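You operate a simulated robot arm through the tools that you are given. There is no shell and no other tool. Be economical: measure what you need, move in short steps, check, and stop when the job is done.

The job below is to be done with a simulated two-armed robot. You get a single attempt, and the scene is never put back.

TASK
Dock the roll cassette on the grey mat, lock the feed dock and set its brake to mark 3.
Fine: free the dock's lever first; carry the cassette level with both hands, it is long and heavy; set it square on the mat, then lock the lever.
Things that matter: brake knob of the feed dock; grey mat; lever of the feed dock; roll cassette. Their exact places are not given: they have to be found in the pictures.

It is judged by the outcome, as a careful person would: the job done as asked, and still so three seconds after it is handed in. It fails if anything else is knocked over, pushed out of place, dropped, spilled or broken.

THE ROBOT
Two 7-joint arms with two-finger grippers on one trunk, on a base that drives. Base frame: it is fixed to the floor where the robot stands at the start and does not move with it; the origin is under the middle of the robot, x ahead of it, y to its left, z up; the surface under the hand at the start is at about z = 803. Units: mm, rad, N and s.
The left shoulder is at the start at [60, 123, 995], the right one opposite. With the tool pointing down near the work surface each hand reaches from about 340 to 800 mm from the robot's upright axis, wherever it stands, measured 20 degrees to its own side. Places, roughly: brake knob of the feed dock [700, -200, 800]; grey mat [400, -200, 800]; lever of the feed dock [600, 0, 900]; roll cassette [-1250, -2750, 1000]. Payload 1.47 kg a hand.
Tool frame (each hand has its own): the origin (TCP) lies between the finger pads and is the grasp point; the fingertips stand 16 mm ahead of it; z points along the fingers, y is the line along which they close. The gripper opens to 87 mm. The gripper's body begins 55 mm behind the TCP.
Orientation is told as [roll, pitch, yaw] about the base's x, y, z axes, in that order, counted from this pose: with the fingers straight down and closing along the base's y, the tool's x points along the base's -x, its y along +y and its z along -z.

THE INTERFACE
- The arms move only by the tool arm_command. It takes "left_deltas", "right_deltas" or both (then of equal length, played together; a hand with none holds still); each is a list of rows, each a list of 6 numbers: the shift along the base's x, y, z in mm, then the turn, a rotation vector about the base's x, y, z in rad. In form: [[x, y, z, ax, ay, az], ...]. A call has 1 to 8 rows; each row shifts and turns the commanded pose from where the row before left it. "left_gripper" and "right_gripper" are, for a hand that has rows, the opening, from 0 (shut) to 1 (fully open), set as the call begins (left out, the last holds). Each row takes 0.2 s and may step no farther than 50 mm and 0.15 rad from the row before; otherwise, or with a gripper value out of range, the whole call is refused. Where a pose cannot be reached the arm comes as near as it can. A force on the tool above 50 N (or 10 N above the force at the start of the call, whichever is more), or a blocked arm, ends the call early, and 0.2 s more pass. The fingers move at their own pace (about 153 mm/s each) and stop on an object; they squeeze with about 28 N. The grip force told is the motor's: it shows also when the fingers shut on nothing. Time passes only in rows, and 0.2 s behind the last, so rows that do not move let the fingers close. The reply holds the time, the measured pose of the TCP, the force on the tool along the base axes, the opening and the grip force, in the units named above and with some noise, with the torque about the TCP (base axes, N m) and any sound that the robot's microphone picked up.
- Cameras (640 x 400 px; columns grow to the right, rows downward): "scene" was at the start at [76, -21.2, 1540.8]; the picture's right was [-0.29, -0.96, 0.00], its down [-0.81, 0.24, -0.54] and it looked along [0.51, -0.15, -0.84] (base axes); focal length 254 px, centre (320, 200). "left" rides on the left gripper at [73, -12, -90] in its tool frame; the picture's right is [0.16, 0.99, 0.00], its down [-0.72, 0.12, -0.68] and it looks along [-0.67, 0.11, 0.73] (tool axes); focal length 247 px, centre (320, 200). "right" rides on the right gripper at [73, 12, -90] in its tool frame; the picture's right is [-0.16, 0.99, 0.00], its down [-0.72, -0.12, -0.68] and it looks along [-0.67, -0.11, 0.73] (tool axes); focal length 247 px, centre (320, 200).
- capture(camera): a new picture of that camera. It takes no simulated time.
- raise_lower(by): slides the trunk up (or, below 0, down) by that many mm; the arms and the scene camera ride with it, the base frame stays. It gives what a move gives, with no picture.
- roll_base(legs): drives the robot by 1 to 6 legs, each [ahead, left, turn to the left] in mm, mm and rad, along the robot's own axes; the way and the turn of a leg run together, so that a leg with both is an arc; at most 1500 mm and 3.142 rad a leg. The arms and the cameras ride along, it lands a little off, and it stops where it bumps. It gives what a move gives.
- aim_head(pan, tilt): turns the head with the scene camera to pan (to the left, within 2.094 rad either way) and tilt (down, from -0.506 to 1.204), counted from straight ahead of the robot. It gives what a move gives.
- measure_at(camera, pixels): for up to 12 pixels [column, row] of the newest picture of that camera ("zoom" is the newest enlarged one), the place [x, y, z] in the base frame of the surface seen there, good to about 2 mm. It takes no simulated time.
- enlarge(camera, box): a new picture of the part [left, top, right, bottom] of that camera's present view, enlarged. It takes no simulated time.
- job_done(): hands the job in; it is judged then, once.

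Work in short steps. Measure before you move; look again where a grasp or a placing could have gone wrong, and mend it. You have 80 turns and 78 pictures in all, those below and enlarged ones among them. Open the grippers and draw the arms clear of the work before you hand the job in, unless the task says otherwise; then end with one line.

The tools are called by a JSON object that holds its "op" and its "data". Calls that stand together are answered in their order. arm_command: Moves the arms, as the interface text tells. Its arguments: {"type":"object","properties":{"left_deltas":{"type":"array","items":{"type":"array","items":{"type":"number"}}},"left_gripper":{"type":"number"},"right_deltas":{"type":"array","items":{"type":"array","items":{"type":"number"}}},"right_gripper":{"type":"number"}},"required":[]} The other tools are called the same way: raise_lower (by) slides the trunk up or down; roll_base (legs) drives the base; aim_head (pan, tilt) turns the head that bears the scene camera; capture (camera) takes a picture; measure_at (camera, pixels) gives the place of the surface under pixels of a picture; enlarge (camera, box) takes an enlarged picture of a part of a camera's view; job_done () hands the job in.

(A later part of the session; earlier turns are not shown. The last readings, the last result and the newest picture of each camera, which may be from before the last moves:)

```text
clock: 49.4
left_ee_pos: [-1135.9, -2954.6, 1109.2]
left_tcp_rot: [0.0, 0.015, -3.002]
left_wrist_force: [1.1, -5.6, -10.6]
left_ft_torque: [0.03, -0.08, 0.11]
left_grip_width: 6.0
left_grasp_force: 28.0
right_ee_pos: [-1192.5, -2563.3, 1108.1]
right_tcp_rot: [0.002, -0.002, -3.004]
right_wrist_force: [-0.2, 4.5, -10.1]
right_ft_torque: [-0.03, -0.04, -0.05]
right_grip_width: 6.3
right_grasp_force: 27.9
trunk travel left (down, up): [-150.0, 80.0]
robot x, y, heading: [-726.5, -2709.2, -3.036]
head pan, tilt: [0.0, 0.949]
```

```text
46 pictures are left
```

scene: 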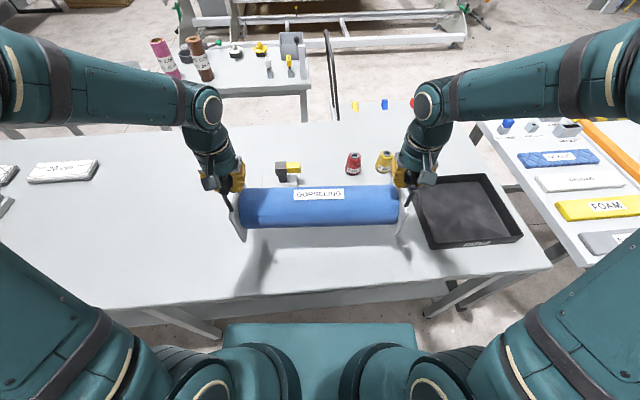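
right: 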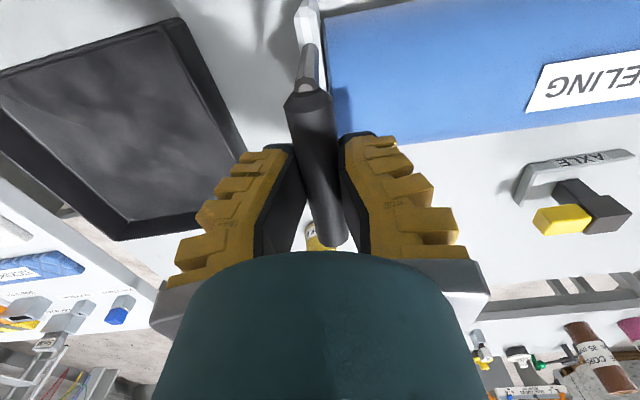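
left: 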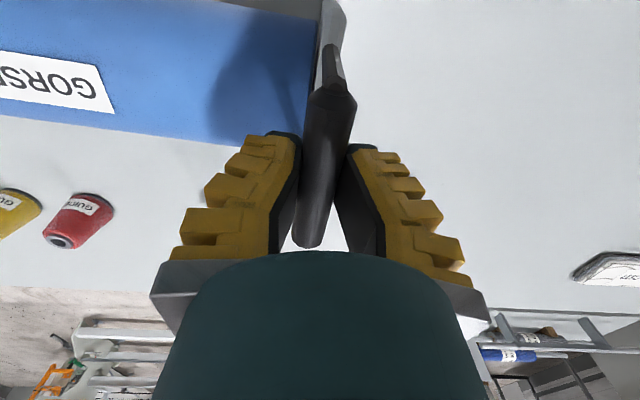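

Holding steady. I back away from the table, then check the grip before turning.

{"op": "roll_base", "data": {"legs": [[-200, 0, 0], [-220, 0, 0]]}}

{"op": "capture", "data": {"camera": "scene"}}

```text
clock: 52.2
left_ee_pos: [-721.9, -2909.2, 1108.3]
left_tcp_rot: [-0.001, 0.014, -3.0]
left_wrist_force: [1.6, -8.0, -11.1]
left_ft_torque: [0.1, 0.0, -0.01]
left_grip_width: 6.0
left_grasp_force: 27.9
right_ee_pos: [-777.1, -2517.5, 1109.9]
right_tcp_rot: [-0.001, 0.0, -3.003]
right_wrist_force: [-1.1, 7.6, -11.1]
right_ft_torque: [-0.1, -0.1, 0.05]
right_grip_width: 6.1
right_grasp_force: 28.1
trunk travel left (down, up): [-150.0, 80.0]
robot x, y, heading: [-309.1, -2665.5, -3.032]
head pan, tilt: [0.0, 0.949]
```

```text
45 pictures are left
```

scene: 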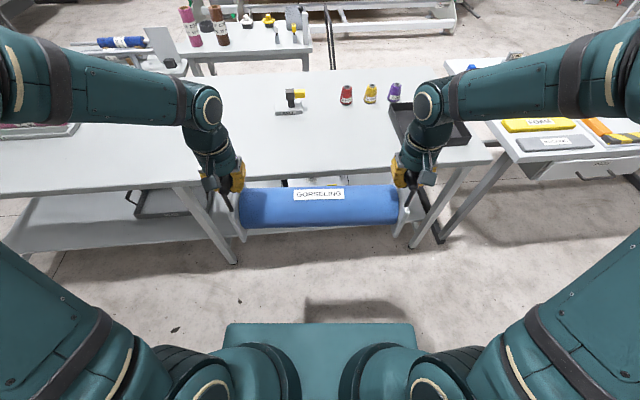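

Steady. I turn right in two parts to face +y.

{"op": "roll_base", "data": {"legs": [[0, 0, -0.84], [0, 0, -0.84]]}}

{"op": "capture", "data": {"camera": "scene"}}

```text
clock: 57.0
left_ee_pos: [-509.7, -2226.0, 1107.9]
left_tcp_rot: [0.0, 0.013, 1.603]
left_wrist_force: [-3.9, 0.0, -10.2]
left_ft_torque: [-0.06, -0.03, -0.03]
left_grip_width: 6.0
left_grasp_force: 28.3
right_ee_pos: [-113.8, -2212.8, 1108.8]
right_tcp_rot: [0.0, 0.002, 1.601]
right_wrist_force: [3.4, 0.6, -10.1]
right_ft_torque: [0.0, 0.04, -0.01]
right_grip_width: 5.9
right_grasp_force: 27.9
trunk travel left (down, up): [-150.0, 80.0]
robot x, y, heading: [-309.7, -2663.3, 1.575]
head pan, tilt: [0.0, 0.949]
```

```text
44 pictures are left
```

scene: 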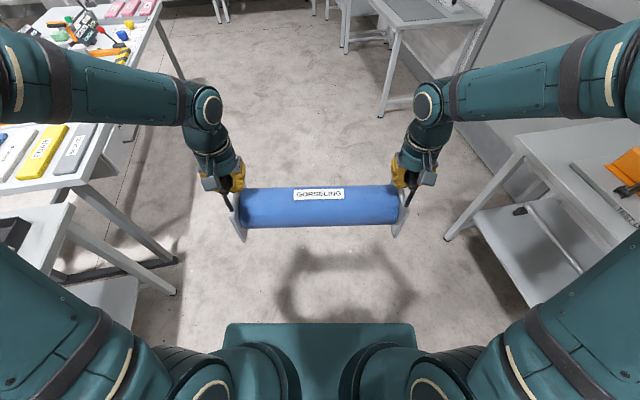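

The aisle is clear on both sides. I drive +y to the spot in front of the bench.

{"op": "roll_base", "data": {"legs": [[1170, 0, 0], [1170, 0, 0]]}}

{"op": "capture", "data": {"camera": "scene"}}

```text
clock: 68.4
left_ee_pos: [-502.2, 103.3, 1107.6]
left_tcp_rot: [0.0, 0.014, 1.598]
left_wrist_force: [-1.9, 0.5, -10.1]
left_ft_torque: [-0.01, -0.04, -0.02]
left_grip_width: 5.6
left_grasp_force: 27.9
right_ee_pos: [-105.9, 114.6, 1109.8]
right_tcp_rot: [0.001, 0.001, 1.597]
right_wrist_force: [2.0, -0.1, -10.7]
right_ft_torque: [-0.11, 0.04, 0.01]
right_grip_width: 5.8
right_grasp_force: 27.5
trunk travel left (down, up): [-150.0, 80.0]
robot x, y, heading: [-301.7, -339.5, 1.569]
head pan, tilt: [0.0, 0.949]
```

```text
43 pictures are left
```

scene: 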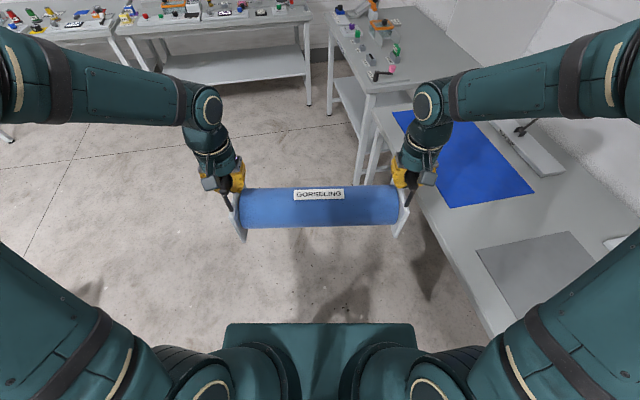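

Clear. I turn right toward the mat, to heading about 0.2.

{"op": "roll_base", "data": {"legs": [[0, 0, -0.685], [0, 0, -0.685]]}}

{"op": "capture", "data": {"camera": "scene"}}

```text
clock: 72.5
left_ee_pos: [88.1, -54.0, 1107.7]
left_tcp_rot: [0.0, 0.015, 0.224]
left_wrist_force: [-0.5, 1.8, -10.3]
left_ft_torque: [-0.03, 0.05, -0.01]
left_grip_width: 6.1
left_grasp_force: 27.9
right_ee_pos: [175.8, -441.0, 1108.7]
right_tcp_rot: [0.0, 0.002, 0.222]
right_wrist_force: [0.5, -0.5, -11.0]
right_ft_torque: [0.0, 0.08, 0.03]
right_grip_width: 6.1
right_grasp_force: 28.4
trunk travel left (down, up): [-150.0, 80.0]
robot x, y, heading: [-306.7, -332.4, 0.19]
head pan, tilt: [0.0, 0.949]
```

```text
42 pictures are left
```

scene: 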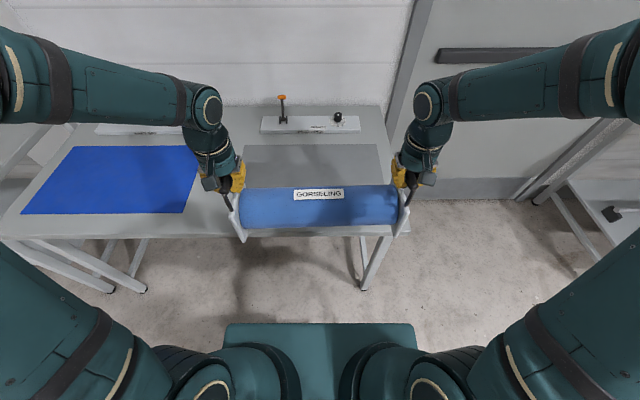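

The mat is ahead. I enlarge to measure its far edge, the strip and the freed lever.

{"op": "enlarge", "data": {"camera": "scene", "box": [230, 85, 406, 195]}}

{"op": "measure_at", "data": {"camera": "scene", "pixels": [[245, 146], [376, 145], [310, 146], [381, 170], [389, 182], [263, 132], [358, 131], [282, 97], [240, 160]]}}

```text
3.64 times, centred on (318, 140) of scene
```

zoom: 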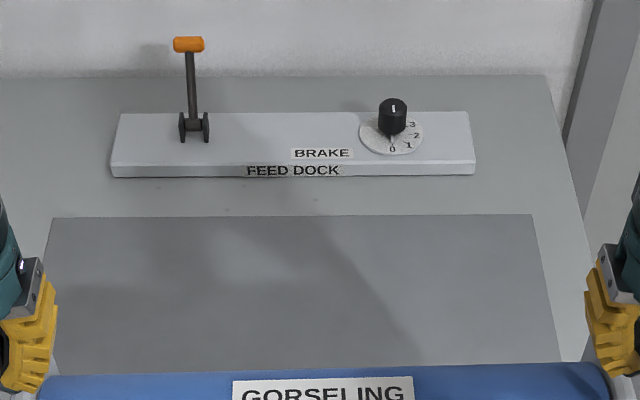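

```text
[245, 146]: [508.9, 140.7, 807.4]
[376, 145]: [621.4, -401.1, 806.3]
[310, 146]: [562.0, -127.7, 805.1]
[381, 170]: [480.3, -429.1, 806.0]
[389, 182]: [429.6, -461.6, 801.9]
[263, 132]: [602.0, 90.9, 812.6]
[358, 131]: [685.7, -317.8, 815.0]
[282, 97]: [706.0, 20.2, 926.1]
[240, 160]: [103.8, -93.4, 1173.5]
```

Mat far corners are [509,141] and [622,-401]: yaw 0.205, centre about [403,-164]. The held cassette centre is [132,-247] at yaw 0.223, so I drive over the mat: turn -0.018, left 44, ahead 281.

{"op": "roll_base", "data": {"legs": [[0, 0, -0.018], [0, 44, 0], [281, 0, 0]]}}

{"op": "capture", "data": {"camera": "scene"}}

```text
clock: 75.5
left_ee_pos: [360.0, 30.6, 1107.1]
left_tcp_rot: [0.001, 0.016, 0.206]
left_wrist_force: [1.2, 0.3, -9.8]
left_ft_torque: [0.02, 0.03, 0.01]
left_grip_width: 5.9
left_grasp_force: 28.1
right_ee_pos: [441.9, -356.5, 1108.1]
right_tcp_rot: [0.001, 0.002, 0.206]
right_wrist_force: [0.8, 0.7, -10.2]
right_ft_torque: [0.0, 0.08, 0.02]
right_grip_width: 6.1
right_grasp_force: 28.0
trunk travel left (down, up): [-150.0, 80.0]
robot x, y, heading: [-40.9, -242.2, 0.179]
head pan, tilt: [0.0, 0.949]
```

```text
40 pictures are left
```

scene: 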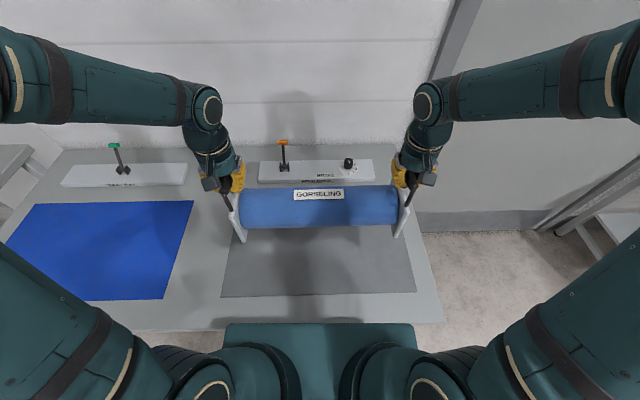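

Hand centre [401,-163], yaw 0.208 – nearly right. I verify with the now visible near mat corners.

{"op": "measure_at", "data": {"camera": "scene", "pixels": [[222, 296], [415, 291], [320, 294], [237, 240], [400, 234], [242, 238], [397, 233], [318, 190]]}}

```text
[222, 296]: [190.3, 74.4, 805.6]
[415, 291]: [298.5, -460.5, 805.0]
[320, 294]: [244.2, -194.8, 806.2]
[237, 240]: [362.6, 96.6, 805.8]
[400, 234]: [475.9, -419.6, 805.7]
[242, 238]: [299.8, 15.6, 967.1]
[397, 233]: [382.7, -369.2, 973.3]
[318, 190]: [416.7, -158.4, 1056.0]
```

The mat centre is [404,-161]; the cassette's is within 3 mm of it and square. I lower 118 mm level, leaving about 12 mm.

{"op": "arm_command", "data": {"left_deltas": [[0, 0, -15, 0, 0, 0], [0, 0, -15, 0, 0, 0], [0, 0, -15, 0, 0, 0], [0, 0, -15, 0, 0, 0], [0, 0, -15, 0, 0, 0], [0, 0, -15, 0, 0, 0], [0, 0, -15, 0, 0, 0], [0, 0, -13, 0, 0, 0]], "right_deltas": [[0, 0, -15, 0, 0, 0], [0, 0, -15, 0, 0, 0], [0, 0, -15, 0, 0, 0], [0, 0, -15, 0, 0, 0], [0, 0, -15, 0, 0, 0], [0, 0, -15, 0, 0, 0], [0, 0, -15, 0, 0, 0], [0, 0, -14, 0, 0, 0]]}}

{"op": "enlarge", "data": {"camera": "scene", "box": [210, 150, 430, 310]}}

```text
clock: 77.3
left_ee_pos: [360.2, 31.3, 988.8]
left_tcp_rot: [0.001, 0.015, 0.207]
left_wrist_force: [0.3, -2.3, -10.2]
left_ft_torque: [0.06, 0.01, -0.2]
left_grip_width: 6.1
left_grasp_force: 28.1
right_ee_pos: [441.1, -355.9, 989.7]
right_tcp_rot: [0.0, 0.002, 0.204]
right_wrist_force: [-0.5, 2.2, -10.0]
right_ft_torque: [-0.07, 0.07, -0.1]
right_grip_width: 5.9
right_grasp_force: 28.0
trunk travel left (down, up): [-150.0, 80.0]
robot x, y, heading: [-37.0, -240.7, 0.174]
head pan, tilt: [0.0, 0.949]
```

```text
2.50 times, centred on (320, 230) of scene
```

zoom: 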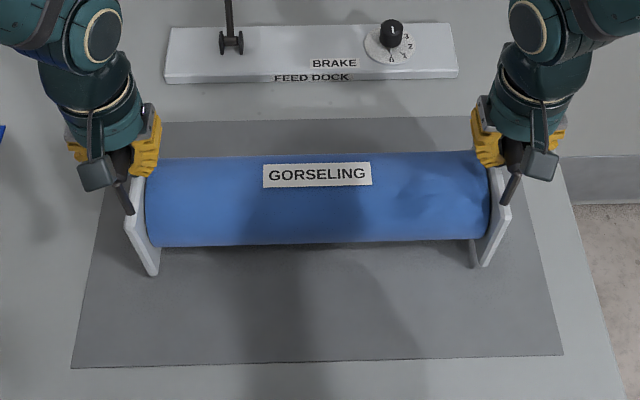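

Centred between left and right mat edges. I lower in 3 mm steps until the load comes off.

{"op": "arm_command", "data": {"left_deltas": [[0, 0, -3, 0, 0, 0], [0, 0, -3, 0, 0, 0], [0, 0, -3, 0, 0, 0], [0, 0, -3, 0, 0, 0], [0, 0, 0, 0, 0, 0]], "right_deltas": [[0, 0, -3, 0, 0, 0], [0, 0, -3, 0, 0, 0], [0, 0, -3, 0, 0, 0], [0, 0, -4, 0, 0, 0], [0, 0, 0, 0, 0, 0]]}}

```text
clock: 78.5
left_ee_pos: [357.6, 30.9, 976.8]
left_tcp_rot: [0.001, 0.016, 0.207]
left_wrist_force: [1.1, 0.4, -10.9]
left_ft_torque: [0.02, 0.04, 0.12]
left_grip_width: 6.5
left_grasp_force: 28.3
right_ee_pos: [441.1, -357.0, 976.8]
right_tcp_rot: [0.0, 0.001, 0.206]
right_wrist_force: [-0.3, -0.4, -10.0]
right_ft_torque: [-0.01, 0.01, 0.13]
right_grip_width: 6.0
right_grasp_force: 27.9
trunk travel left (down, up): [-150.0, 80.0]
robot x, y, heading: [-36.0, -243.0, 0.179]
head pan, tilt: [0.0, 0.949]
```

Still fully loaded; I keep lowering in 2 mm steps.

{"op": "arm_command", "data": {"left_deltas": [[0, 0, -2, 0, 0, 0], [0, 0, -2, 0, 0, 0], [0, 0, 0, 0, 0, 0]], "right_deltas": [[0, 0, -2, 0, 0, 0], [0, 0, -2, 0, 0, 0], [0, 0, 0, 0, 0, 0]]}}

{"op": "enlarge", "data": {"camera": "scene", "box": [210, 150, 430, 310]}}

{"op": "measure_at", "data": {"camera": "zoom", "pixels": [[152, 274], [484, 263], [130, 228], [504, 216], [134, 222], [315, 160]]}}

```text
clock: 79.3
left_ee_pos: [358.8, 31.5, 973.5]
left_tcp_rot: [0.001, 0.015, 0.207]
left_wrist_force: [-0.2, -0.5, -10.0]
left_ft_torque: [0.02, -0.22, -0.06]
left_grip_width: 5.9
left_grasp_force: 27.8
right_ee_pos: [440.9, -355.6, 972.3]
right_tcp_rot: [0.0, 0.001, 0.204]
right_wrist_force: [-1.2, 0.0, -0.7]
right_ft_torque: [-0.02, 0.0, 0.01]
right_grip_width: 6.0
right_grasp_force: 28.1
trunk travel left (down, up): [-150.0, 80.0]
robot x, y, heading: [-35.3, -240.7, 0.177]
head pan, tilt: [0.0, 0.949]
```

```text
2.50 times, centred on (320, 230) of scene
```

zoom: 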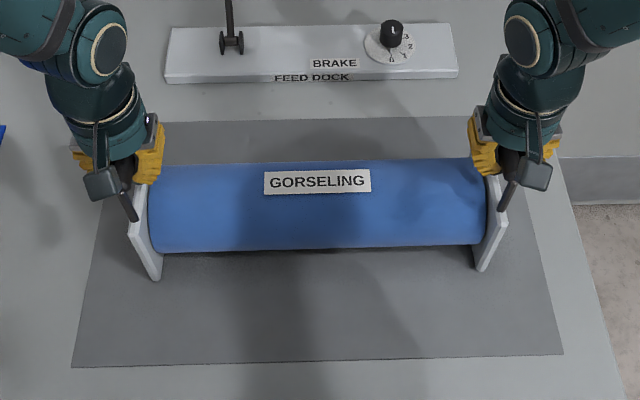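

```text
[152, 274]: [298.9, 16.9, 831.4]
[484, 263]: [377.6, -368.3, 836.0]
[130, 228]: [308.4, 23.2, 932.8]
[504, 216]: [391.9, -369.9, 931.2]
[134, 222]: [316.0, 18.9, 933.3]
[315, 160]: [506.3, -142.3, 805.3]
```

The right end has landed (its load fell to 0.7 N). I lower the left 3 mm more and right 1 mm.

{"op": "arm_command", "data": {"left_deltas": [[0, 0, -1.5, 0, 0, 0], [0, 0, -1.5, 0, 0, 0], [0, 0, 0, 0, 0, 0]], "right_deltas": [[0, 0, -0.5, 0, 0, 0], [0, 0, -0.5, 0, 0, 0], [0, 0, 0, 0, 0, 0]]}}

```text
clock: 80.1
left_ee_pos: [358.8, 30.8, 971.0]
left_tcp_rot: [0.002, 0.011, 0.208]
left_wrist_force: [-1.7, 0.3, 0.4]
left_ft_torque: [0.0, -0.02, 0.01]
left_grip_width: 6.1
left_grasp_force: 28.1
right_ee_pos: [439.1, -356.3, 972.0]
right_tcp_rot: [-0.001, 0.002, 0.206]
right_wrist_force: [-6.7, 1.7, -2.9]
right_ft_torque: [0.02, -0.1, 0.0]
right_grip_width: 5.9
right_grasp_force: 28.0
trunk travel left (down, up): [-150.0, 80.0]
robot x, y, heading: [-34.0, -245.9, 0.179]
head pan, tilt: [0.0, 0.949]
```

Both ends are down. I open the grippers in place.

{"op": "arm_command", "data": {"left_deltas": [[0, 0, 0, 0, 0, 0], [0, 0, 0, 0, 0, 0], [0, 0, 0, 0, 0, 0]], "right_deltas": [[0, 0, 0, 0, 0, 0], [0, 0, 0, 0, 0, 0], [0, 0, 0, 0, 0, 0]], "left_gripper": 1, "right_gripper": 1}}

{"op": "arm_command", "data": {"left_deltas": [[0, 0, 15, 0, 0, 0], [0, 0, 25, 0, 0, 0], [0, 0, 30, 0, 0, 0], [0, 0, 30, 0, 0, 0], [0, 0, 30, 0, 0, 0], [0, 40, 20, 0, 0, 0]], "right_deltas": [[0, 0, 15, 0, 0, 0], [0, 0, 25, 0, 0, 0], [0, 0, 30, 0, 0, 0], [0, 0, 30, 0, 0, 0], [0, 0, 30, 0, 0, 0], [0, -40, 20, 0, 0, 0]]}}

{"op": "enlarge", "data": {"camera": "scene", "box": [200, 130, 440, 310]}}

```text
clock: 80.9
left_ee_pos: [358.9, 31.2, 970.5]
left_tcp_rot: [0.0, 0.015, 0.207]
left_wrist_force: [0.2, -0.1, -0.7]
left_ft_torque: [0.0, -0.01, -0.02]
left_grip_width: 87.2
left_grasp_force: 0.0
right_ee_pos: [440.4, -357.8, 971.9]
right_tcp_rot: [0.002, 0.0, 0.208]
right_wrist_force: [0.0, -0.1, 0.3]
right_ft_torque: [-0.02, 0.04, -0.02]
right_grip_width: 86.9
right_grasp_force: 0.0
trunk travel left (down, up): [-150.0, 80.0]
robot x, y, heading: [-36.6, -244.8, 0.178]
head pan, tilt: [0.0, 0.949]
```

```text
clock: 82.3
left_ee_pos: [357.9, 69.2, 1121.4]
left_tcp_rot: [0.0, 0.016, 0.208]
left_wrist_force: [-0.4, 0.3, 0.5]
left_ft_torque: [-0.01, -0.02, -0.02]
left_grip_width: 87.2
left_grasp_force: 0.1
right_ee_pos: [439.7, -395.4, 1121.7]
right_tcp_rot: [0.001, 0.0, 0.206]
right_wrist_force: [0.3, -0.3, 0.2]
right_ft_torque: [0.0, -0.03, 0.0]
right_grip_width: 87.2
right_grasp_force: 0.0
trunk travel left (down, up): [-150.0, 80.0]
robot x, y, heading: [-34.8, -243.3, 0.171]
head pan, tilt: [0.0, 0.949]
```

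```text
2.22 times, centred on (320, 220) of scene
```

zoom: 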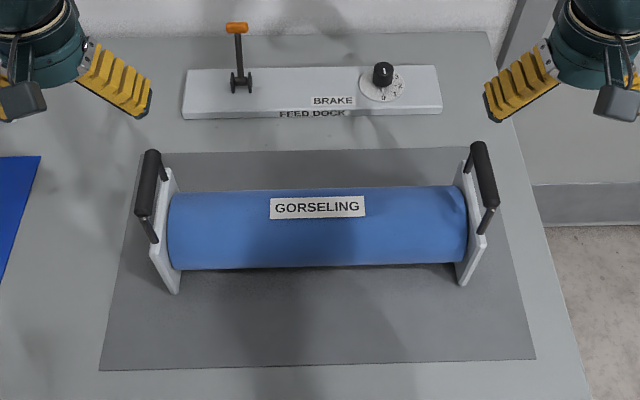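

The cassette stands on the mat, parallel to its edge. I measure bars, handle ends and lever.

{"op": "measure_at", "data": {"camera": "zoom", "pixels": [[152, 155], [145, 185], [141, 212], [479, 146], [484, 175], [490, 203], [173, 288], [463, 280], [236, 28], [238, 60], [383, 68], [240, 88]]}}

{"op": "enlarge", "data": {"camera": "scene", "box": [330, 140, 378, 170]}}

```text
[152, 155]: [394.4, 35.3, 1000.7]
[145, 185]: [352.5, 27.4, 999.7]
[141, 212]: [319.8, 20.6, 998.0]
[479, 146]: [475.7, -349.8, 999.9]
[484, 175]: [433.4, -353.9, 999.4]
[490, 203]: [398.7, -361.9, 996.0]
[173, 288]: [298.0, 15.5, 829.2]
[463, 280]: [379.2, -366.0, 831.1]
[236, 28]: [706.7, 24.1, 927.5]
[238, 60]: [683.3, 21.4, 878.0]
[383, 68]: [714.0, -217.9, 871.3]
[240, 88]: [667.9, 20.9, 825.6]
```

```text
13.33 times, centred on (354, 155) of scene
```

zoom: 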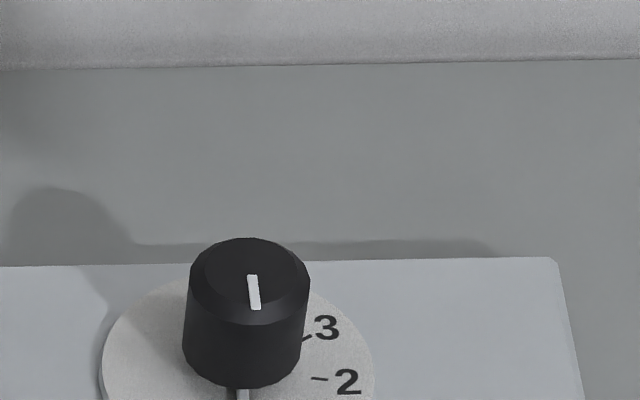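

The cassette is at centre [397,-164], yaw 0.206: square on the mat. The lever handle is at [706,23,920], a bit far, so I shift the base left 180 and ahead 60 (hands stay above everything).

{"op": "roll_base", "data": {"legs": [[0, 180, 0], [60, 0, 0]]}}

{"op": "capture", "data": {"camera": "scene"}}

```text
clock: 85.1
left_ee_pos: [387.2, 258.9, 1120.5]
left_tcp_rot: [0.0, 0.015, 0.206]
left_wrist_force: [1.1, 0.4, 0.3]
left_ft_torque: [-0.02, 0.03, 0.02]
left_grip_width: 86.9
left_grasp_force: 0.0
right_ee_pos: [469.0, -207.2, 1121.1]
right_tcp_rot: [0.0, 0.002, 0.207]
right_wrist_force: [0.6, -0.5, 0.7]
right_ft_torque: [0.03, 0.03, 0.0]
right_grip_width: 86.9
right_grasp_force: 0.1
trunk travel left (down, up): [-150.0, 80.0]
robot x, y, heading: [-6.2, -53.4, 0.178]
head pan, tilt: [0.0, 0.949]
```

```text
35 pictures are left
```

scene: 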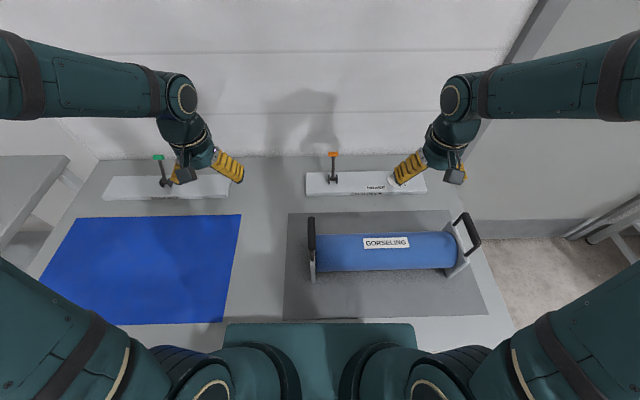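

I measure the wall's distance behind the lever before going behind the handle.

{"op": "measure_at", "data": {"camera": "scene", "pixels": [[333, 146], [300, 150], [290, 130], [360, 120], [333, 155], [334, 172], [305, 175]]}}

```text
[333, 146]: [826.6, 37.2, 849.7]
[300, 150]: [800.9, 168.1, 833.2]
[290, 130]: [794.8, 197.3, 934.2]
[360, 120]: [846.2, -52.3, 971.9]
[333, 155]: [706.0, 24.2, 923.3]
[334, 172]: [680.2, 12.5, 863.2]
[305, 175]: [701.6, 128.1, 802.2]
```

The wall is at x about 828, leaving room behind the handle. I move the left hand, shut, over and behind the handle, still high.

{"op": "arm_command", "data": {"left_deltas": [[42, -22, -5, 0, 0, 0], [42, -22, -5, 0, 0, 0], [42, -22, -5, 0, 0, 0], [42, -22, -5, 0, 0, 0], [44, -22, -10, 0, 0, 0], [44, -22, -10, 0, 0, 0], [44, -22, -10, 0, 0, 0]], "left_gripper": 0}}

{"op": "arm_command", "data": {"left_deltas": [[29, -36, 0, 0, 0, 0], [29, -35, 0, 0, 0, 0]]}}

{"op": "enlarge", "data": {"camera": "scene", "box": [260, 90, 420, 215]}}

```text
refused: row 5 steps farther than a row can; nothing moved
```

```text
clock: 85.7
left_ee_pos: [444.2, 186.7, 1121.0]
left_tcp_rot: [0.0, 0.013, 0.207]
left_wrist_force: [0.0, 0.0, -1.0]
left_ft_torque: [0.02, 0.02, 0.02]
left_grip_width: 86.9
left_grasp_force: 0.0
right_ee_pos: [469.0, -209.0, 1120.9]
right_tcp_rot: [0.001, 0.002, 0.205]
right_wrist_force: [-0.9, -0.7, -0.3]
right_ft_torque: [-0.01, 0.01, 0.02]
right_grip_width: 86.8
right_grasp_force: 0.2
trunk travel left (down, up): [-150.0, 80.0]
robot x, y, heading: [-9.8, -56.0, 0.174]
head pan, tilt: [0.0, 0.949]
```

```text
3.20 times, centred on (340, 152) of scene
```

zoom: 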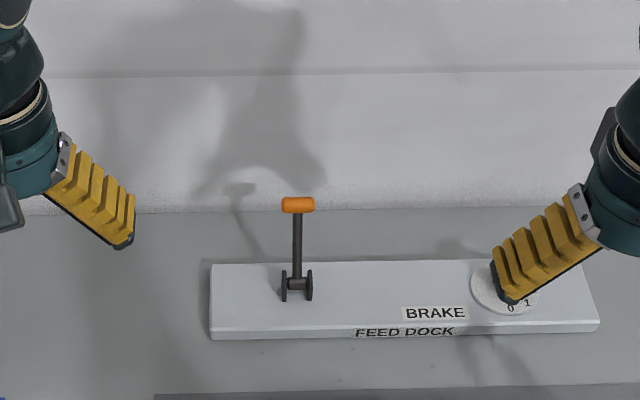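

The first call was refused as too long, the second moved to [444,187,1121], which is clear. I go on to behind and above the handle.

{"op": "arm_command", "data": {"left_deltas": [[37.7, -19.2, -10, 0, 0, 0], [37.7, -19.2, -10, 0, 0, 0], [37.7, -19.2, -10, 0, 0, 0], [37.7, -19.2, -10, 0, 0, 0], [37.7, -19.2, -10, 0, 0, 0], [37.7, -19.2, -10, 0, 0, 0], [37.7, -19.2, -10, 0, 0, 0], [37.7, -19.2, -10, 0, 0, 0]], "left_gripper": 0}}

{"op": "capture", "data": {"camera": "scene"}}

```text
clock: 87.5
left_ee_pos: [705.7, 49.8, 1047.7]
left_tcp_rot: [-0.001, 0.014, 0.208]
left_wrist_force: [0.5, 0.0, 0.0]
left_ft_torque: [0.03, -0.03, -0.03]
left_grip_width: 0.1
left_grasp_force: 28.4
left hand out of reach, approached as far as the arm can: row 8
right_ee_pos: [465.6, -207.4, 1121.9]
right_tcp_rot: [0.0, 0.0, 0.204]
right_wrist_force: [-0.4, -0.4, 0.6]
right_ft_torque: [-0.05, -0.03, -0.01]
right_grip_width: 87.2
right_grasp_force: 0.1
trunk travel left (down, up): [-150.0, 80.0]
robot x, y, heading: [-10.8, -53.6, 0.176]
head pan, tilt: [0.0, 0.949]
```

```text
33 pictures are left
```

scene: 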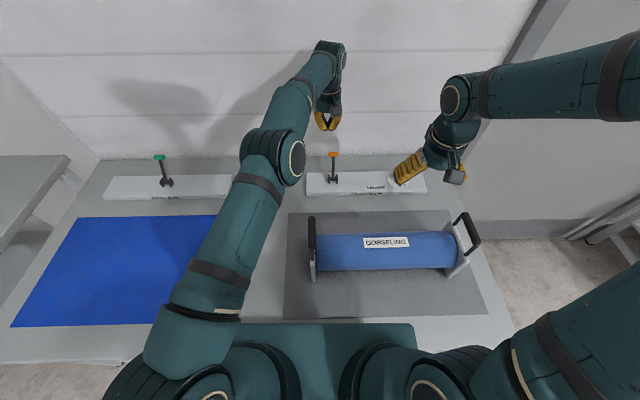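

Straight behind is out of reach. Better: grip the handle by its two ends (45 mm along y) from above. First I step back and see where the commanded pose is, opening the hand.

{"op": "arm_command", "data": {"left_deltas": [[-40, -5, 0, 0, 0, 0], [-40, -5, 0, 0, 0, 0]], "left_gripper": 1}}

```text
clock: 88.1
left_ee_pos: [628.4, 39.0, 1047.2]
left_tcp_rot: [-0.002, 0.013, 0.21]
left_wrist_force: [-0.5, 0.4, 0.3]
left_ft_torque: [-0.01, 0.0, -0.03]
left_grip_width: 87.0
left_grasp_force: 0.0
right_ee_pos: [467.1, -209.0, 1121.8]
right_tcp_rot: [0.001, 0.002, 0.206]
right_wrist_force: [-0.5, -0.2, 0.0]
right_ft_torque: [0.02, 0.03, 0.0]
right_grip_width: 87.0
right_grasp_force: 0.1
trunk travel left (down, up): [-150.0, 80.0]
robot x, y, heading: [-11.5, -54.5, 0.176]
head pan, tilt: [0.0, 0.949]
```

Commanded pose was reset to the measured one. I descend in front of the handle to z 916, open fingers either side of its line.

{"op": "arm_command", "data": {"left_deltas": [[6, -14.5, -44, 0, 0, 0], [6, -14.5, -44, 0, 0, 0], [0, 0, -43, 0, 0, 0]], "left_gripper": 1}}

{"op": "capture", "data": {"camera": "left"}}

```text
clock: 88.9
left_ee_pos: [641.4, 10.5, 915.1]
left_tcp_rot: [0.0, 0.013, 0.207]
left_wrist_force: [0.1, -0.2, -0.4]
left_ft_torque: [-0.02, 0.01, -0.03]
left_grip_width: 87.3
left_grasp_force: 0.1
right_ee_pos: [468.3, -208.4, 1121.6]
right_tcp_rot: [0.001, 0.003, 0.206]
right_wrist_force: [0.2, -0.8, 0.3]
right_ft_torque: [-0.03, 0.01, 0.03]
right_grip_width: 87.1
right_grasp_force: 0.1
trunk travel left (down, up): [-150.0, 80.0]
robot x, y, heading: [-8.0, -56.5, 0.177]
head pan, tilt: [0.0, 0.949]
```

```text
32 pictures are left
```

left: 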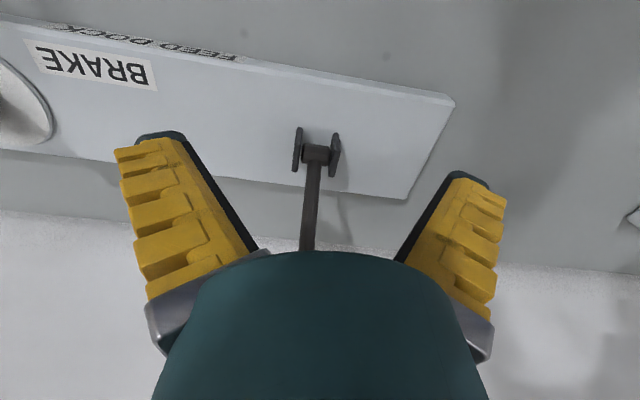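

The stem (310,200) is centred between the fingers. I advance 66 mm and close on the handle ends.

{"op": "arm_command", "data": {"left_deltas": [[22, 4.5, 0, 0, 0, 0], [22, 4.5, 0, 0, 0, 0], [21, 4.5, 0, 0, 0, 0]]}}

{"op": "arm_command", "data": {"left_deltas": [[0, 0, 0, 0, 0, 0], [0, 0, 0, 0, 0, 0], [0, 0, 0, 0, 0, 0]], "left_gripper": 0}}

{"op": "enlarge", "data": {"camera": "scene", "box": [280, 90, 400, 200]}}

```text
clock: 89.7
left_ee_pos: [704.6, 23.2, 914.5]
left_tcp_rot: [0.002, 0.015, 0.208]
left_wrist_force: [-0.4, -0.9, 0.3]
left_ft_torque: [0.01, 0.0, 0.0]
left_grip_width: 87.0
left_grasp_force: 0.0
right_ee_pos: [467.7, -207.6, 1121.8]
right_tcp_rot: [0.0, 0.001, 0.206]
right_wrist_force: [0.7, -0.4, 0.3]
right_ft_torque: [0.02, 0.02, 0.0]
right_grip_width: 87.1
right_grasp_force: 0.1
trunk travel left (down, up): [-150.0, 80.0]
robot x, y, heading: [-8.9, -55.4, 0.176]
head pan, tilt: [0.0, 0.949]
```

```text
clock: 90.5
left_ee_pos: [703.2, 24.4, 917.7]
left_tcp_rot: [-0.001, 0.014, 0.209]
left_wrist_force: [-5.6, 7.8, 7.9]
left_ft_torque: [-0.08, 0.54, 0.06]
left_grip_width: 29.7
left_grasp_force: 30.1
right_ee_pos: [466.4, -206.9, 1122.3]
right_tcp_rot: [-0.003, 0.001, 0.206]
right_wrist_force: [0.0, 0.3, -0.2]
right_ft_torque: [0.01, -0.02, -0.05]
right_grip_width: 86.9
right_grasp_force: 0.0
trunk travel left (down, up): [-150.0, 80.0]
robot x, y, heading: [-5.0, -58.7, 0.174]
head pan, tilt: [0.0, 0.949]
```

```text
3.64 times, centred on (340, 145) of scene
```

zoom: 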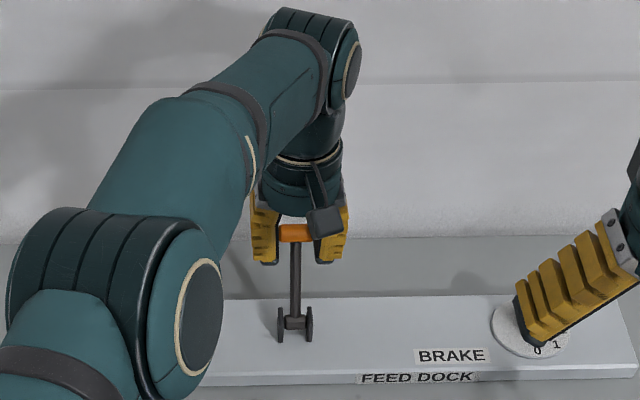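

The handle is held by its ends. I swing it along its arc toward the mat.

{"op": "arm_command", "data": {"left_deltas": [[-14.7, -3.1, 6, 0, 0, 0], [-14.7, -3.1, 4, 0, 0, 0], [-14.7, -3.1, 1.4, 0, 0, 0], [-14.7, -3.1, -1.2, 0, 0, 0], [-14.7, -3.1, -3.9, 0, 0, 0], [-15.6, -3.3, -7.5, 0, 0, 0]]}}

{"op": "enlarge", "data": {"camera": "scene", "box": [280, 90, 400, 200]}}

```text
clock: 91.9
left_ee_pos: [617.0, 2.5, 914.2]
left_tcp_rot: [0.0, 0.015, 0.208]
left_wrist_force: [0.2, 0.1, -0.1]
left_ft_torque: [0.0, -0.05, 0.02]
left_grip_width: 0.2
left_grasp_force: 27.7
right_ee_pos: [468.3, -208.7, 1121.9]
right_tcp_rot: [0.0, 0.001, 0.206]
right_wrist_force: [0.6, 0.5, 1.0]
right_ft_torque: [-0.01, -0.02, 0.0]
right_grip_width: 86.8
right_grasp_force: 0.1
trunk travel left (down, up): [-150.0, 80.0]
robot x, y, heading: [-10.1, -55.3, 0.179]
head pan, tilt: [0.0, 0.949]
```

```text
3.64 times, centred on (340, 145) of scene
```

zoom: 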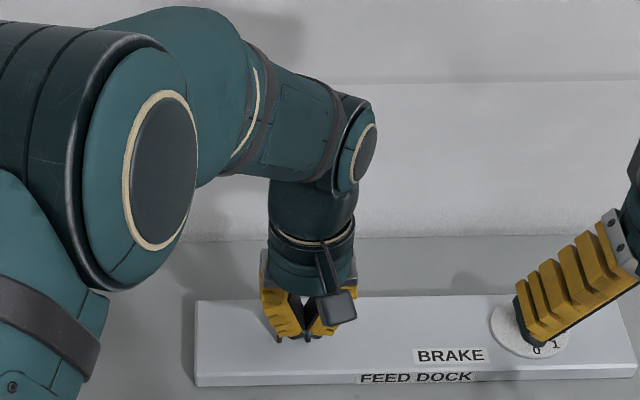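

The grip slipped off (0.2 mm). I look with the left camera for the lever.

{"op": "capture", "data": {"camera": "left"}}

{"op": "capture", "data": {"camera": "right"}}

```text
29 pictures are left
```

left: 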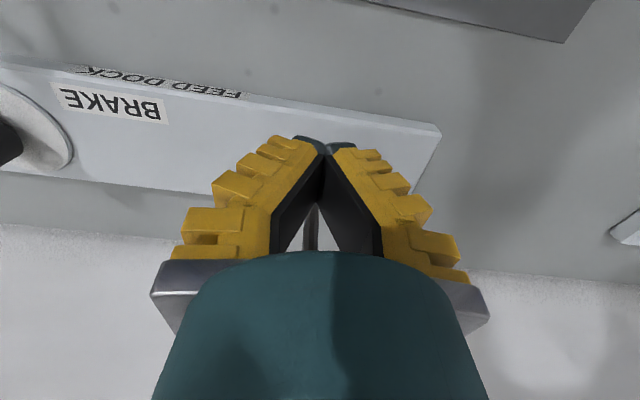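

```text
28 pictures are left
```

right: 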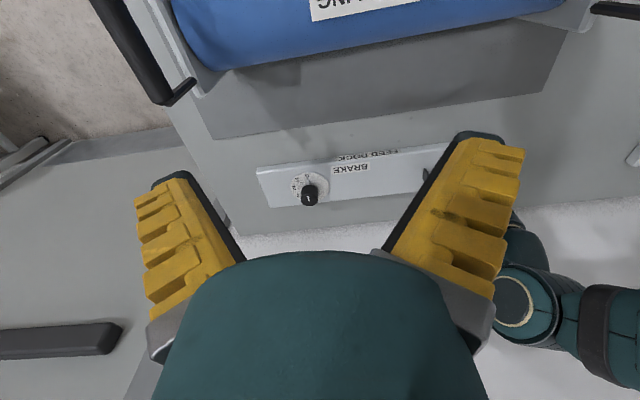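

The lever is still back; the chamfered ends slipped. I'll instead turn the hand a quarter so that one finger goes behind the handle. First I lift and turn.

{"op": "arm_command", "data": {"left_deltas": [[-10, 0, 40, 0, 0, -0.1427], [-10, 0, 40, 0, 0, -0.1427], [0, 0, 30, 0, 0, -0.1427], [0, 0, 0, 0, 0, -0.1427], [0, 0, 0, 0, 0, -0.1427], [0, 0, 0, 0, 0, -0.1427], [0, 0, 0, 0, 0, -0.1427], [0, 0, 0, 0, 0, -0.1427]], "left_gripper": 0}}

{"op": "arm_command", "data": {"left_deltas": [[0, 0, 0, 0, 0, -0.1427], [0, 0, 0, 0, 0, -0.1427], [0, 0, 0, 0, 0, -0.1427]], "left_gripper": 0.75}}

{"op": "enlarge", "data": {"camera": "scene", "box": [280, 90, 400, 200]}}

```text
clock: 93.7
left_ee_pos: [594.8, 4.4, 1025.6]
left_tcp_rot: [0.0, 0.015, -0.936]
left_wrist_force: [0.0, 1.0, 0.2]
left_ft_torque: [0.0, -0.02, -0.01]
left_grip_width: 0.0
left_grasp_force: 28.4
right_ee_pos: [467.2, -209.0, 1121.0]
right_tcp_rot: [0.0, 0.003, 0.207]
right_wrist_force: [-0.9, -0.1, 0.1]
right_ft_torque: [0.0, -0.02, 0.03]
right_grip_width: 86.9
right_grasp_force: 0.0
trunk travel left (down, up): [-150.0, 80.0]
robot x, y, heading: [-11.2, -53.9, 0.178]
head pan, tilt: [0.0, 0.949]
```

```text
clock: 94.5
left_ee_pos: [594.9, 4.6, 1025.6]
left_tcp_rot: [0.0, 0.015, -1.364]
left_wrist_force: [0.1, 0.2, 0.7]
left_ft_torque: [-0.02, 0.0, 0.01]
left_grip_width: 69.3
left_grasp_force: 3.4
right_ee_pos: [467.5, -208.1, 1121.5]
right_tcp_rot: [0.0, 0.002, 0.205]
right_wrist_force: [0.1, 0.6, 1.0]
right_ft_torque: [-0.01, 0.0, 0.04]
right_grip_width: 87.0
right_grasp_force: 0.1
trunk travel left (down, up): [-150.0, 80.0]
robot x, y, heading: [-11.0, -55.4, 0.174]
head pan, tilt: [0.0, 0.949]
```

```text
3.64 times, centred on (340, 145) of scene
```

zoom: 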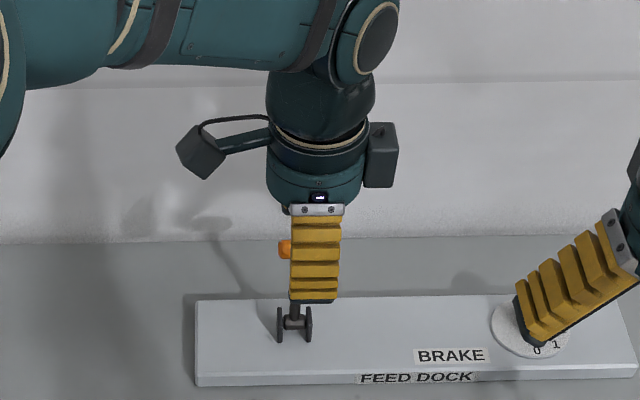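

The hand is turned, the lever still leans back. I move over the handle at z 985, then descend with it between near and far finger.

{"op": "arm_command", "data": {"left_deltas": [[37, 6.5, -13, 0, 0, 0], [37, 6.5, -13, 0, 0, 0], [38, 6.5, -14, 0, 0, 0]]}}

{"op": "enlarge", "data": {"camera": "scene", "box": [280, 90, 400, 200]}}

{"op": "capture", "data": {"camera": "left"}}

```text
clock: 95.3
left_ee_pos: [708.1, 22.8, 984.5]
left_tcp_rot: [-0.002, 0.015, -1.362]
left_wrist_force: [0.1, -0.9, 0.1]
left_ft_torque: [0.01, 0.02, 0.0]
left_grip_width: 69.2
left_grasp_force: 2.4
right_ee_pos: [468.8, -208.1, 1121.3]
right_tcp_rot: [-0.001, 0.003, 0.204]
right_wrist_force: [0.3, 0.3, 0.7]
right_ft_torque: [0.01, 0.05, -0.04]
right_grip_width: 87.2
right_grasp_force: 0.0
trunk travel left (down, up): [-150.0, 80.0]
robot x, y, heading: [-7.5, -58.2, 0.178]
head pan, tilt: [0.0, 0.949]
```

```text
3.64 times, centred on (340, 145) of scene
```

zoom: 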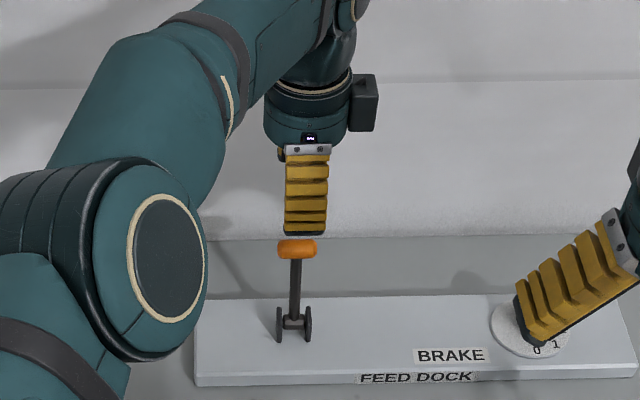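

```text
25 pictures are left
```

left: 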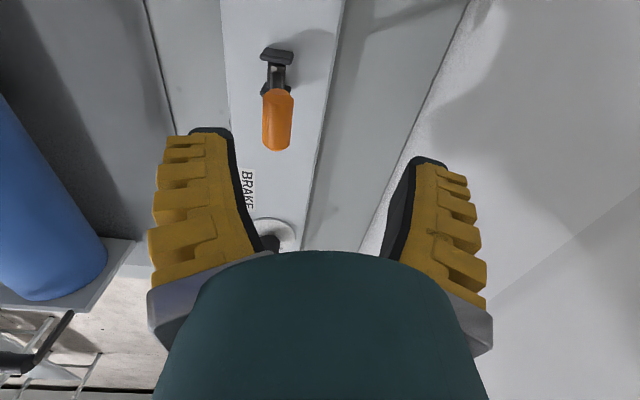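

In the left view the handle (277,120) appears off-centre; I measure it.

{"op": "measure_at", "data": {"camera": "left", "pixels": [[277, 100], [277, 120], [277, 145], [265, 120], [289, 120], [272, 72]]}}

```text
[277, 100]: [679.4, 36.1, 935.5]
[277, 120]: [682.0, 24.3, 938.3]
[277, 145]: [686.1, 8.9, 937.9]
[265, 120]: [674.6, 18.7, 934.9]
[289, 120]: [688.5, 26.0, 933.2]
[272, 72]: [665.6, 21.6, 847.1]
```

The handle has moved partway to [682,22,928]. I centre over it, descend to z 920, and close.

{"op": "arm_command", "data": {"left_deltas": [[-26, -2, 0, 0, 0, 0], [0, 0, -32, 0, 0, 0], [0, 0, -32, 0, 0, 0]]}}

{"op": "arm_command", "data": {"left_deltas": [[0, 0, 0, 0, 0, 0], [0, 0, 0, 0, 0, 0], [0, 0, 0, 0, 0, 0]], "left_gripper": 0}}

```text
clock: 96.1
left_ee_pos: [682.2, 21.2, 922.3]
left_tcp_rot: [0.0, 0.014, -1.363]
left_wrist_force: [-0.5, -1.0, -1.2]
left_ft_torque: [-0.02, 0.01, 0.02]
left_grip_width: 69.3
left_grasp_force: 3.2
right_ee_pos: [468.6, -207.2, 1120.8]
right_tcp_rot: [0.0, 0.003, 0.205]
right_wrist_force: [0.6, 0.4, 0.4]
right_ft_torque: [0.01, -0.01, 0.0]
right_grip_width: 86.9
right_grasp_force: 0.1
trunk travel left (down, up): [-150.0, 80.0]
robot x, y, heading: [-9.8, -53.1, 0.174]
head pan, tilt: [0.0, 0.949]
```

```text
clock: 96.9
left_ee_pos: [681.9, 22.1, 920.7]
left_tcp_rot: [-0.002, 0.015, -1.364]
left_wrist_force: [-5.7, -1.6, -5.1]
left_ft_torque: [-0.29, 0.32, -0.04]
left_grip_width: 7.8
left_grasp_force: 30.2
right_ee_pos: [467.9, -208.6, 1120.6]
right_tcp_rot: [-0.001, 0.002, 0.206]
right_wrist_force: [0.1, 0.4, 0.2]
right_ft_torque: [0.01, -0.01, -0.01]
right_grip_width: 87.1
right_grasp_force: 0.0
trunk travel left (down, up): [-150.0, 80.0]
robot x, y, heading: [-11.8, -57.5, 0.177]
head pan, tilt: [0.0, 0.949]
```

The stem is pinched just under the handle. I swing it toward the mat along the arc.

{"op": "arm_command", "data": {"left_deltas": [[-12.7, -2.6, 1.5, 0, 0, 0], [-12.7, -2.6, -0.3, 0, 0, 0], [-12.7, -2.6, -2, 0, 0, 0], [-12.7, -2.6, -4, 0, 0, 0], [-12.7, -2.6, -6.5, 0, 0, 0]]}}

{"op": "capture", "data": {"camera": "left"}}

```text
clock: 98.1
left_ee_pos: [624.5, 8.8, 916.2]
left_tcp_rot: [0.018, 0.007, -1.36]
left_wrist_force: [33.2, -2.5, 26.1]
left_ft_torque: [0.38, -0.82, -0.05]
left_grip_width: 6.4
left_grasp_force: 30.4
right_ee_pos: [467.8, -208.1, 1121.7]
right_tcp_rot: [0.001, 0.002, 0.206]
right_wrist_force: [-0.7, -0.3, -0.2]
right_ft_torque: [0.03, -0.01, -0.02]
right_grip_width: 87.0
right_grasp_force: 0.0
trunk travel left (down, up): [-150.0, 80.0]
robot x, y, heading: [-7.8, -53.2, 0.175]
head pan, tilt: [0.0, 0.949]
```

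```text
24 pictures are left
```

left: 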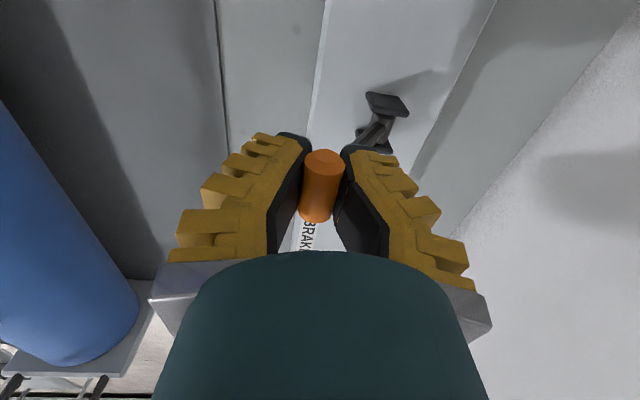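

The lever meets its stop (33 N) at about x 622. I open the hand and measure where the handle rests.

{"op": "arm_command", "data": {"left_deltas": [[0, 0, 0, 0, 0, 0], [0, 0, 0, 0, 0, 0]], "left_gripper": 0.8}}

{"op": "capture", "data": {"camera": "left"}}

{"op": "measure_at", "data": {"camera": "left", "pixels": [[320, 160], [320, 180], [320, 200], [307, 180], [333, 180], [375, 130]]}}

```text
clock: 98.7
left_ee_pos: [617.6, 8.7, 909.0]
left_tcp_rot: [-0.002, 0.017, -1.362]
left_wrist_force: [0.2, -0.5, 0.2]
left_ft_torque: [0.01, -0.01, 0.01]
left_grip_width: 73.1
left_grasp_force: 2.6
right_ee_pos: [466.2, -208.2, 1120.4]
right_tcp_rot: [-0.001, -0.001, 0.208]
right_wrist_force: [0.5, 0.2, -0.2]
right_ft_torque: [-0.01, 0.01, -0.04]
right_grip_width: 86.9
right_grasp_force: 0.2
trunk travel left (down, up): [-150.0, 80.0]
robot x, y, heading: [-7.1, -55.3, 0.174]
head pan, tilt: [0.0, 0.949]
```

```text
23 pictures are left
```

left: 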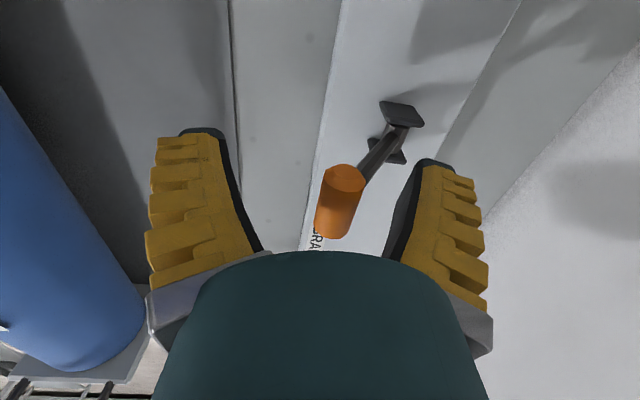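

```text
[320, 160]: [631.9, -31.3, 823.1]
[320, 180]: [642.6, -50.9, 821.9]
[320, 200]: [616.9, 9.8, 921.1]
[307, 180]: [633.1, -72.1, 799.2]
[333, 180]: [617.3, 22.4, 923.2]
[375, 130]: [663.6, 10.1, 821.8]
```

The handle rests near x 620, as at the start. To be sure it's fully home I pull with the far finger until it meets firm resistance.

{"op": "arm_command", "data": {"left_deltas": [[-16, -3, 0, 0, 0, 0], [-5, -1, 0, 0, 0, 0], [-5, -1, 0, 0, 0, 0], [-5, -1, 0, 0, 0, 0]]}}

{"op": "capture", "data": {"camera": "left"}}

{"op": "measure_at", "data": {"camera": "left", "pixels": [[340, 200], [350, 180], [350, 200], [360, 200], [370, 190], [380, 190]]}}

```text
clock: 99.7
left_ee_pos: [589.2, 3.3, 911.0]
left_tcp_rot: [0.003, 0.013, -1.36]
left_wrist_force: [11.3, 3.8, 1.6]
left_ft_torque: [-0.11, 0.09, 0.01]
left_grip_width: 83.9
left_grasp_force: 9.3
right_ee_pos: [468.2, -206.6, 1121.1]
right_tcp_rot: [0.0, 0.003, 0.207]
right_wrist_force: [-0.4, 0.1, -0.5]
right_ft_torque: [-0.03, 0.01, 0.0]
right_grip_width: 87.0
right_grasp_force: 0.1
trunk travel left (down, up): [-150.0, 80.0]
robot x, y, heading: [-9.5, -57.3, 0.172]
head pan, tilt: [0.0, 0.949]
```

```text
22 pictures are left
```

left: 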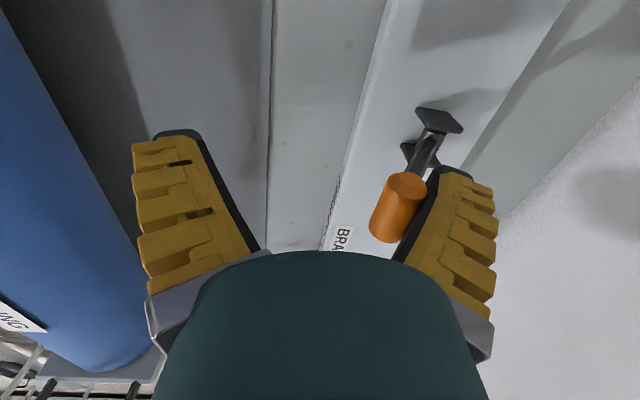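

```text
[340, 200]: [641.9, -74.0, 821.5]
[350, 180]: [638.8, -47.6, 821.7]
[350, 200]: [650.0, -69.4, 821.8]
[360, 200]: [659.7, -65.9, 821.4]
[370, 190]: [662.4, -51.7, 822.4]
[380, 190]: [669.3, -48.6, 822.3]
```

The lever resists 11 N while the finger is bent open: it's at its stop. I release forward slightly, lift off, and retire the left hand up and left.

{"op": "arm_command", "data": {"left_deltas": [[20, 4, 0, 0, 0, 0], [0, 0, 40, 0, 0, 0], [0, 0, 45, 0, 0, 0], [-20, 25, 30, 0, 0, 0.1], [-30, 30, 20, 0, 0, 0.14], [-30, 35, 0, 0, 0, 0.14], [-30, 35, 0, 0, 0, 0.14], [-30, 35, 0, 0, 0, 0.14]]}}

{"op": "enlarge", "data": {"camera": "scene", "box": [290, 130, 450, 230]}}

{"op": "measure_at", "data": {"camera": "zoom", "pixels": [[165, 135], [175, 140], [185, 140]]}}

```text
clock: 101.5
left_ee_pos: [466.1, 167.6, 1044.6]
left_tcp_rot: [0.001, 0.013, -0.7]
left_wrist_force: [-0.4, 0.0, -0.1]
left_ft_torque: [0.01, -0.05, -0.01]
left_grip_width: 73.2
left_grasp_force: 2.4
right_ee_pos: [466.2, -206.8, 1121.4]
right_tcp_rot: [-0.003, 0.0, 0.205]
right_wrist_force: [0.1, 0.9, 0.0]
right_ft_torque: [-0.02, 0.01, 0.0]
right_grip_width: 87.0
right_grasp_force: 0.1
trunk travel left (down, up): [-150.0, 80.0]
robot x, y, heading: [-11.7, -54.7, 0.175]
head pan, tilt: [0.0, 0.949]
```

```text
4.00 times, centred on (370, 180) of scene
```

zoom: 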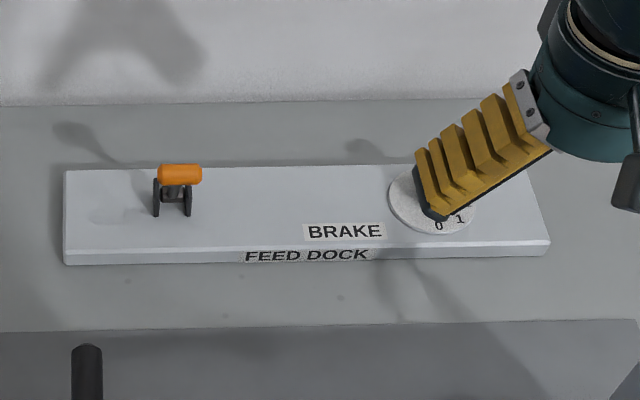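

```text
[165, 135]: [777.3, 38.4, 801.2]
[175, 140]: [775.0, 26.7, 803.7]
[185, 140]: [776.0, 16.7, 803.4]
```

The lever is back in its starting, locked pose. Now the knob: I view it from the right camera, enlarged, and measure.

{"op": "enlarge", "data": {"camera": "right", "box": [276, 165, 340, 213]}}

{"op": "measure_at", "data": {"camera": "right", "pixels": [[308, 198], [309, 193], [304, 199], [314, 197], [309, 175], [295, 190], [310, 203]]}}

```text
8.33 times, centred on (308, 189) of right
```

zoom: 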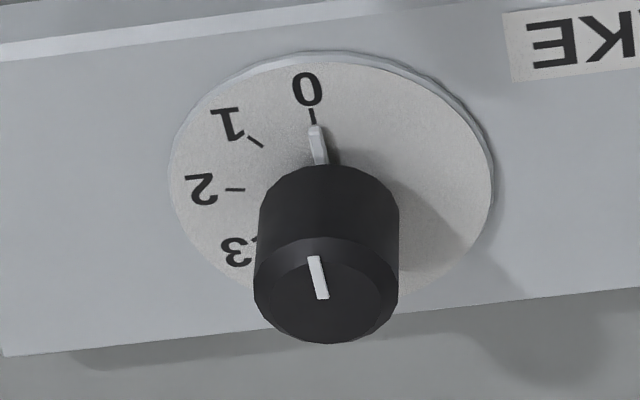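

```text
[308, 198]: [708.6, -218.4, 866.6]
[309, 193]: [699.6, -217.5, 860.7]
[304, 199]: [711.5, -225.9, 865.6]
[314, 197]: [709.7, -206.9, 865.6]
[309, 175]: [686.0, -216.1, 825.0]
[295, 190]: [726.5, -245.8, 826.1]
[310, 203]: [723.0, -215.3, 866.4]
```

The pointer is at 0 (toward the robot); marks 1, 2, 3 follow counter-clockwise seen from above. I measure the ticks and dial rim for exact angles.

{"op": "measure_at", "data": {"camera": "zoom", "pixels": [[312, 116], [256, 142], [236, 189], [254, 239], [166, 180], [494, 190], [320, 55], [325, 300], [256, 290], [398, 280], [318, 260], [322, 296]]}}

```text
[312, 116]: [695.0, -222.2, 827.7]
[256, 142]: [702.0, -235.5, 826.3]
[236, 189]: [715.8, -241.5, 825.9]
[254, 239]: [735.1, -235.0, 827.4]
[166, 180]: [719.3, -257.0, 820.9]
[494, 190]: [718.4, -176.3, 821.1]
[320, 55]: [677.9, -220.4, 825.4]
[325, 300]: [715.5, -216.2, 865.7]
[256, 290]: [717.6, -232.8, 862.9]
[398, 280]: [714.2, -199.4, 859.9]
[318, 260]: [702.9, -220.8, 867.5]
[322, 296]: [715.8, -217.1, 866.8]
```

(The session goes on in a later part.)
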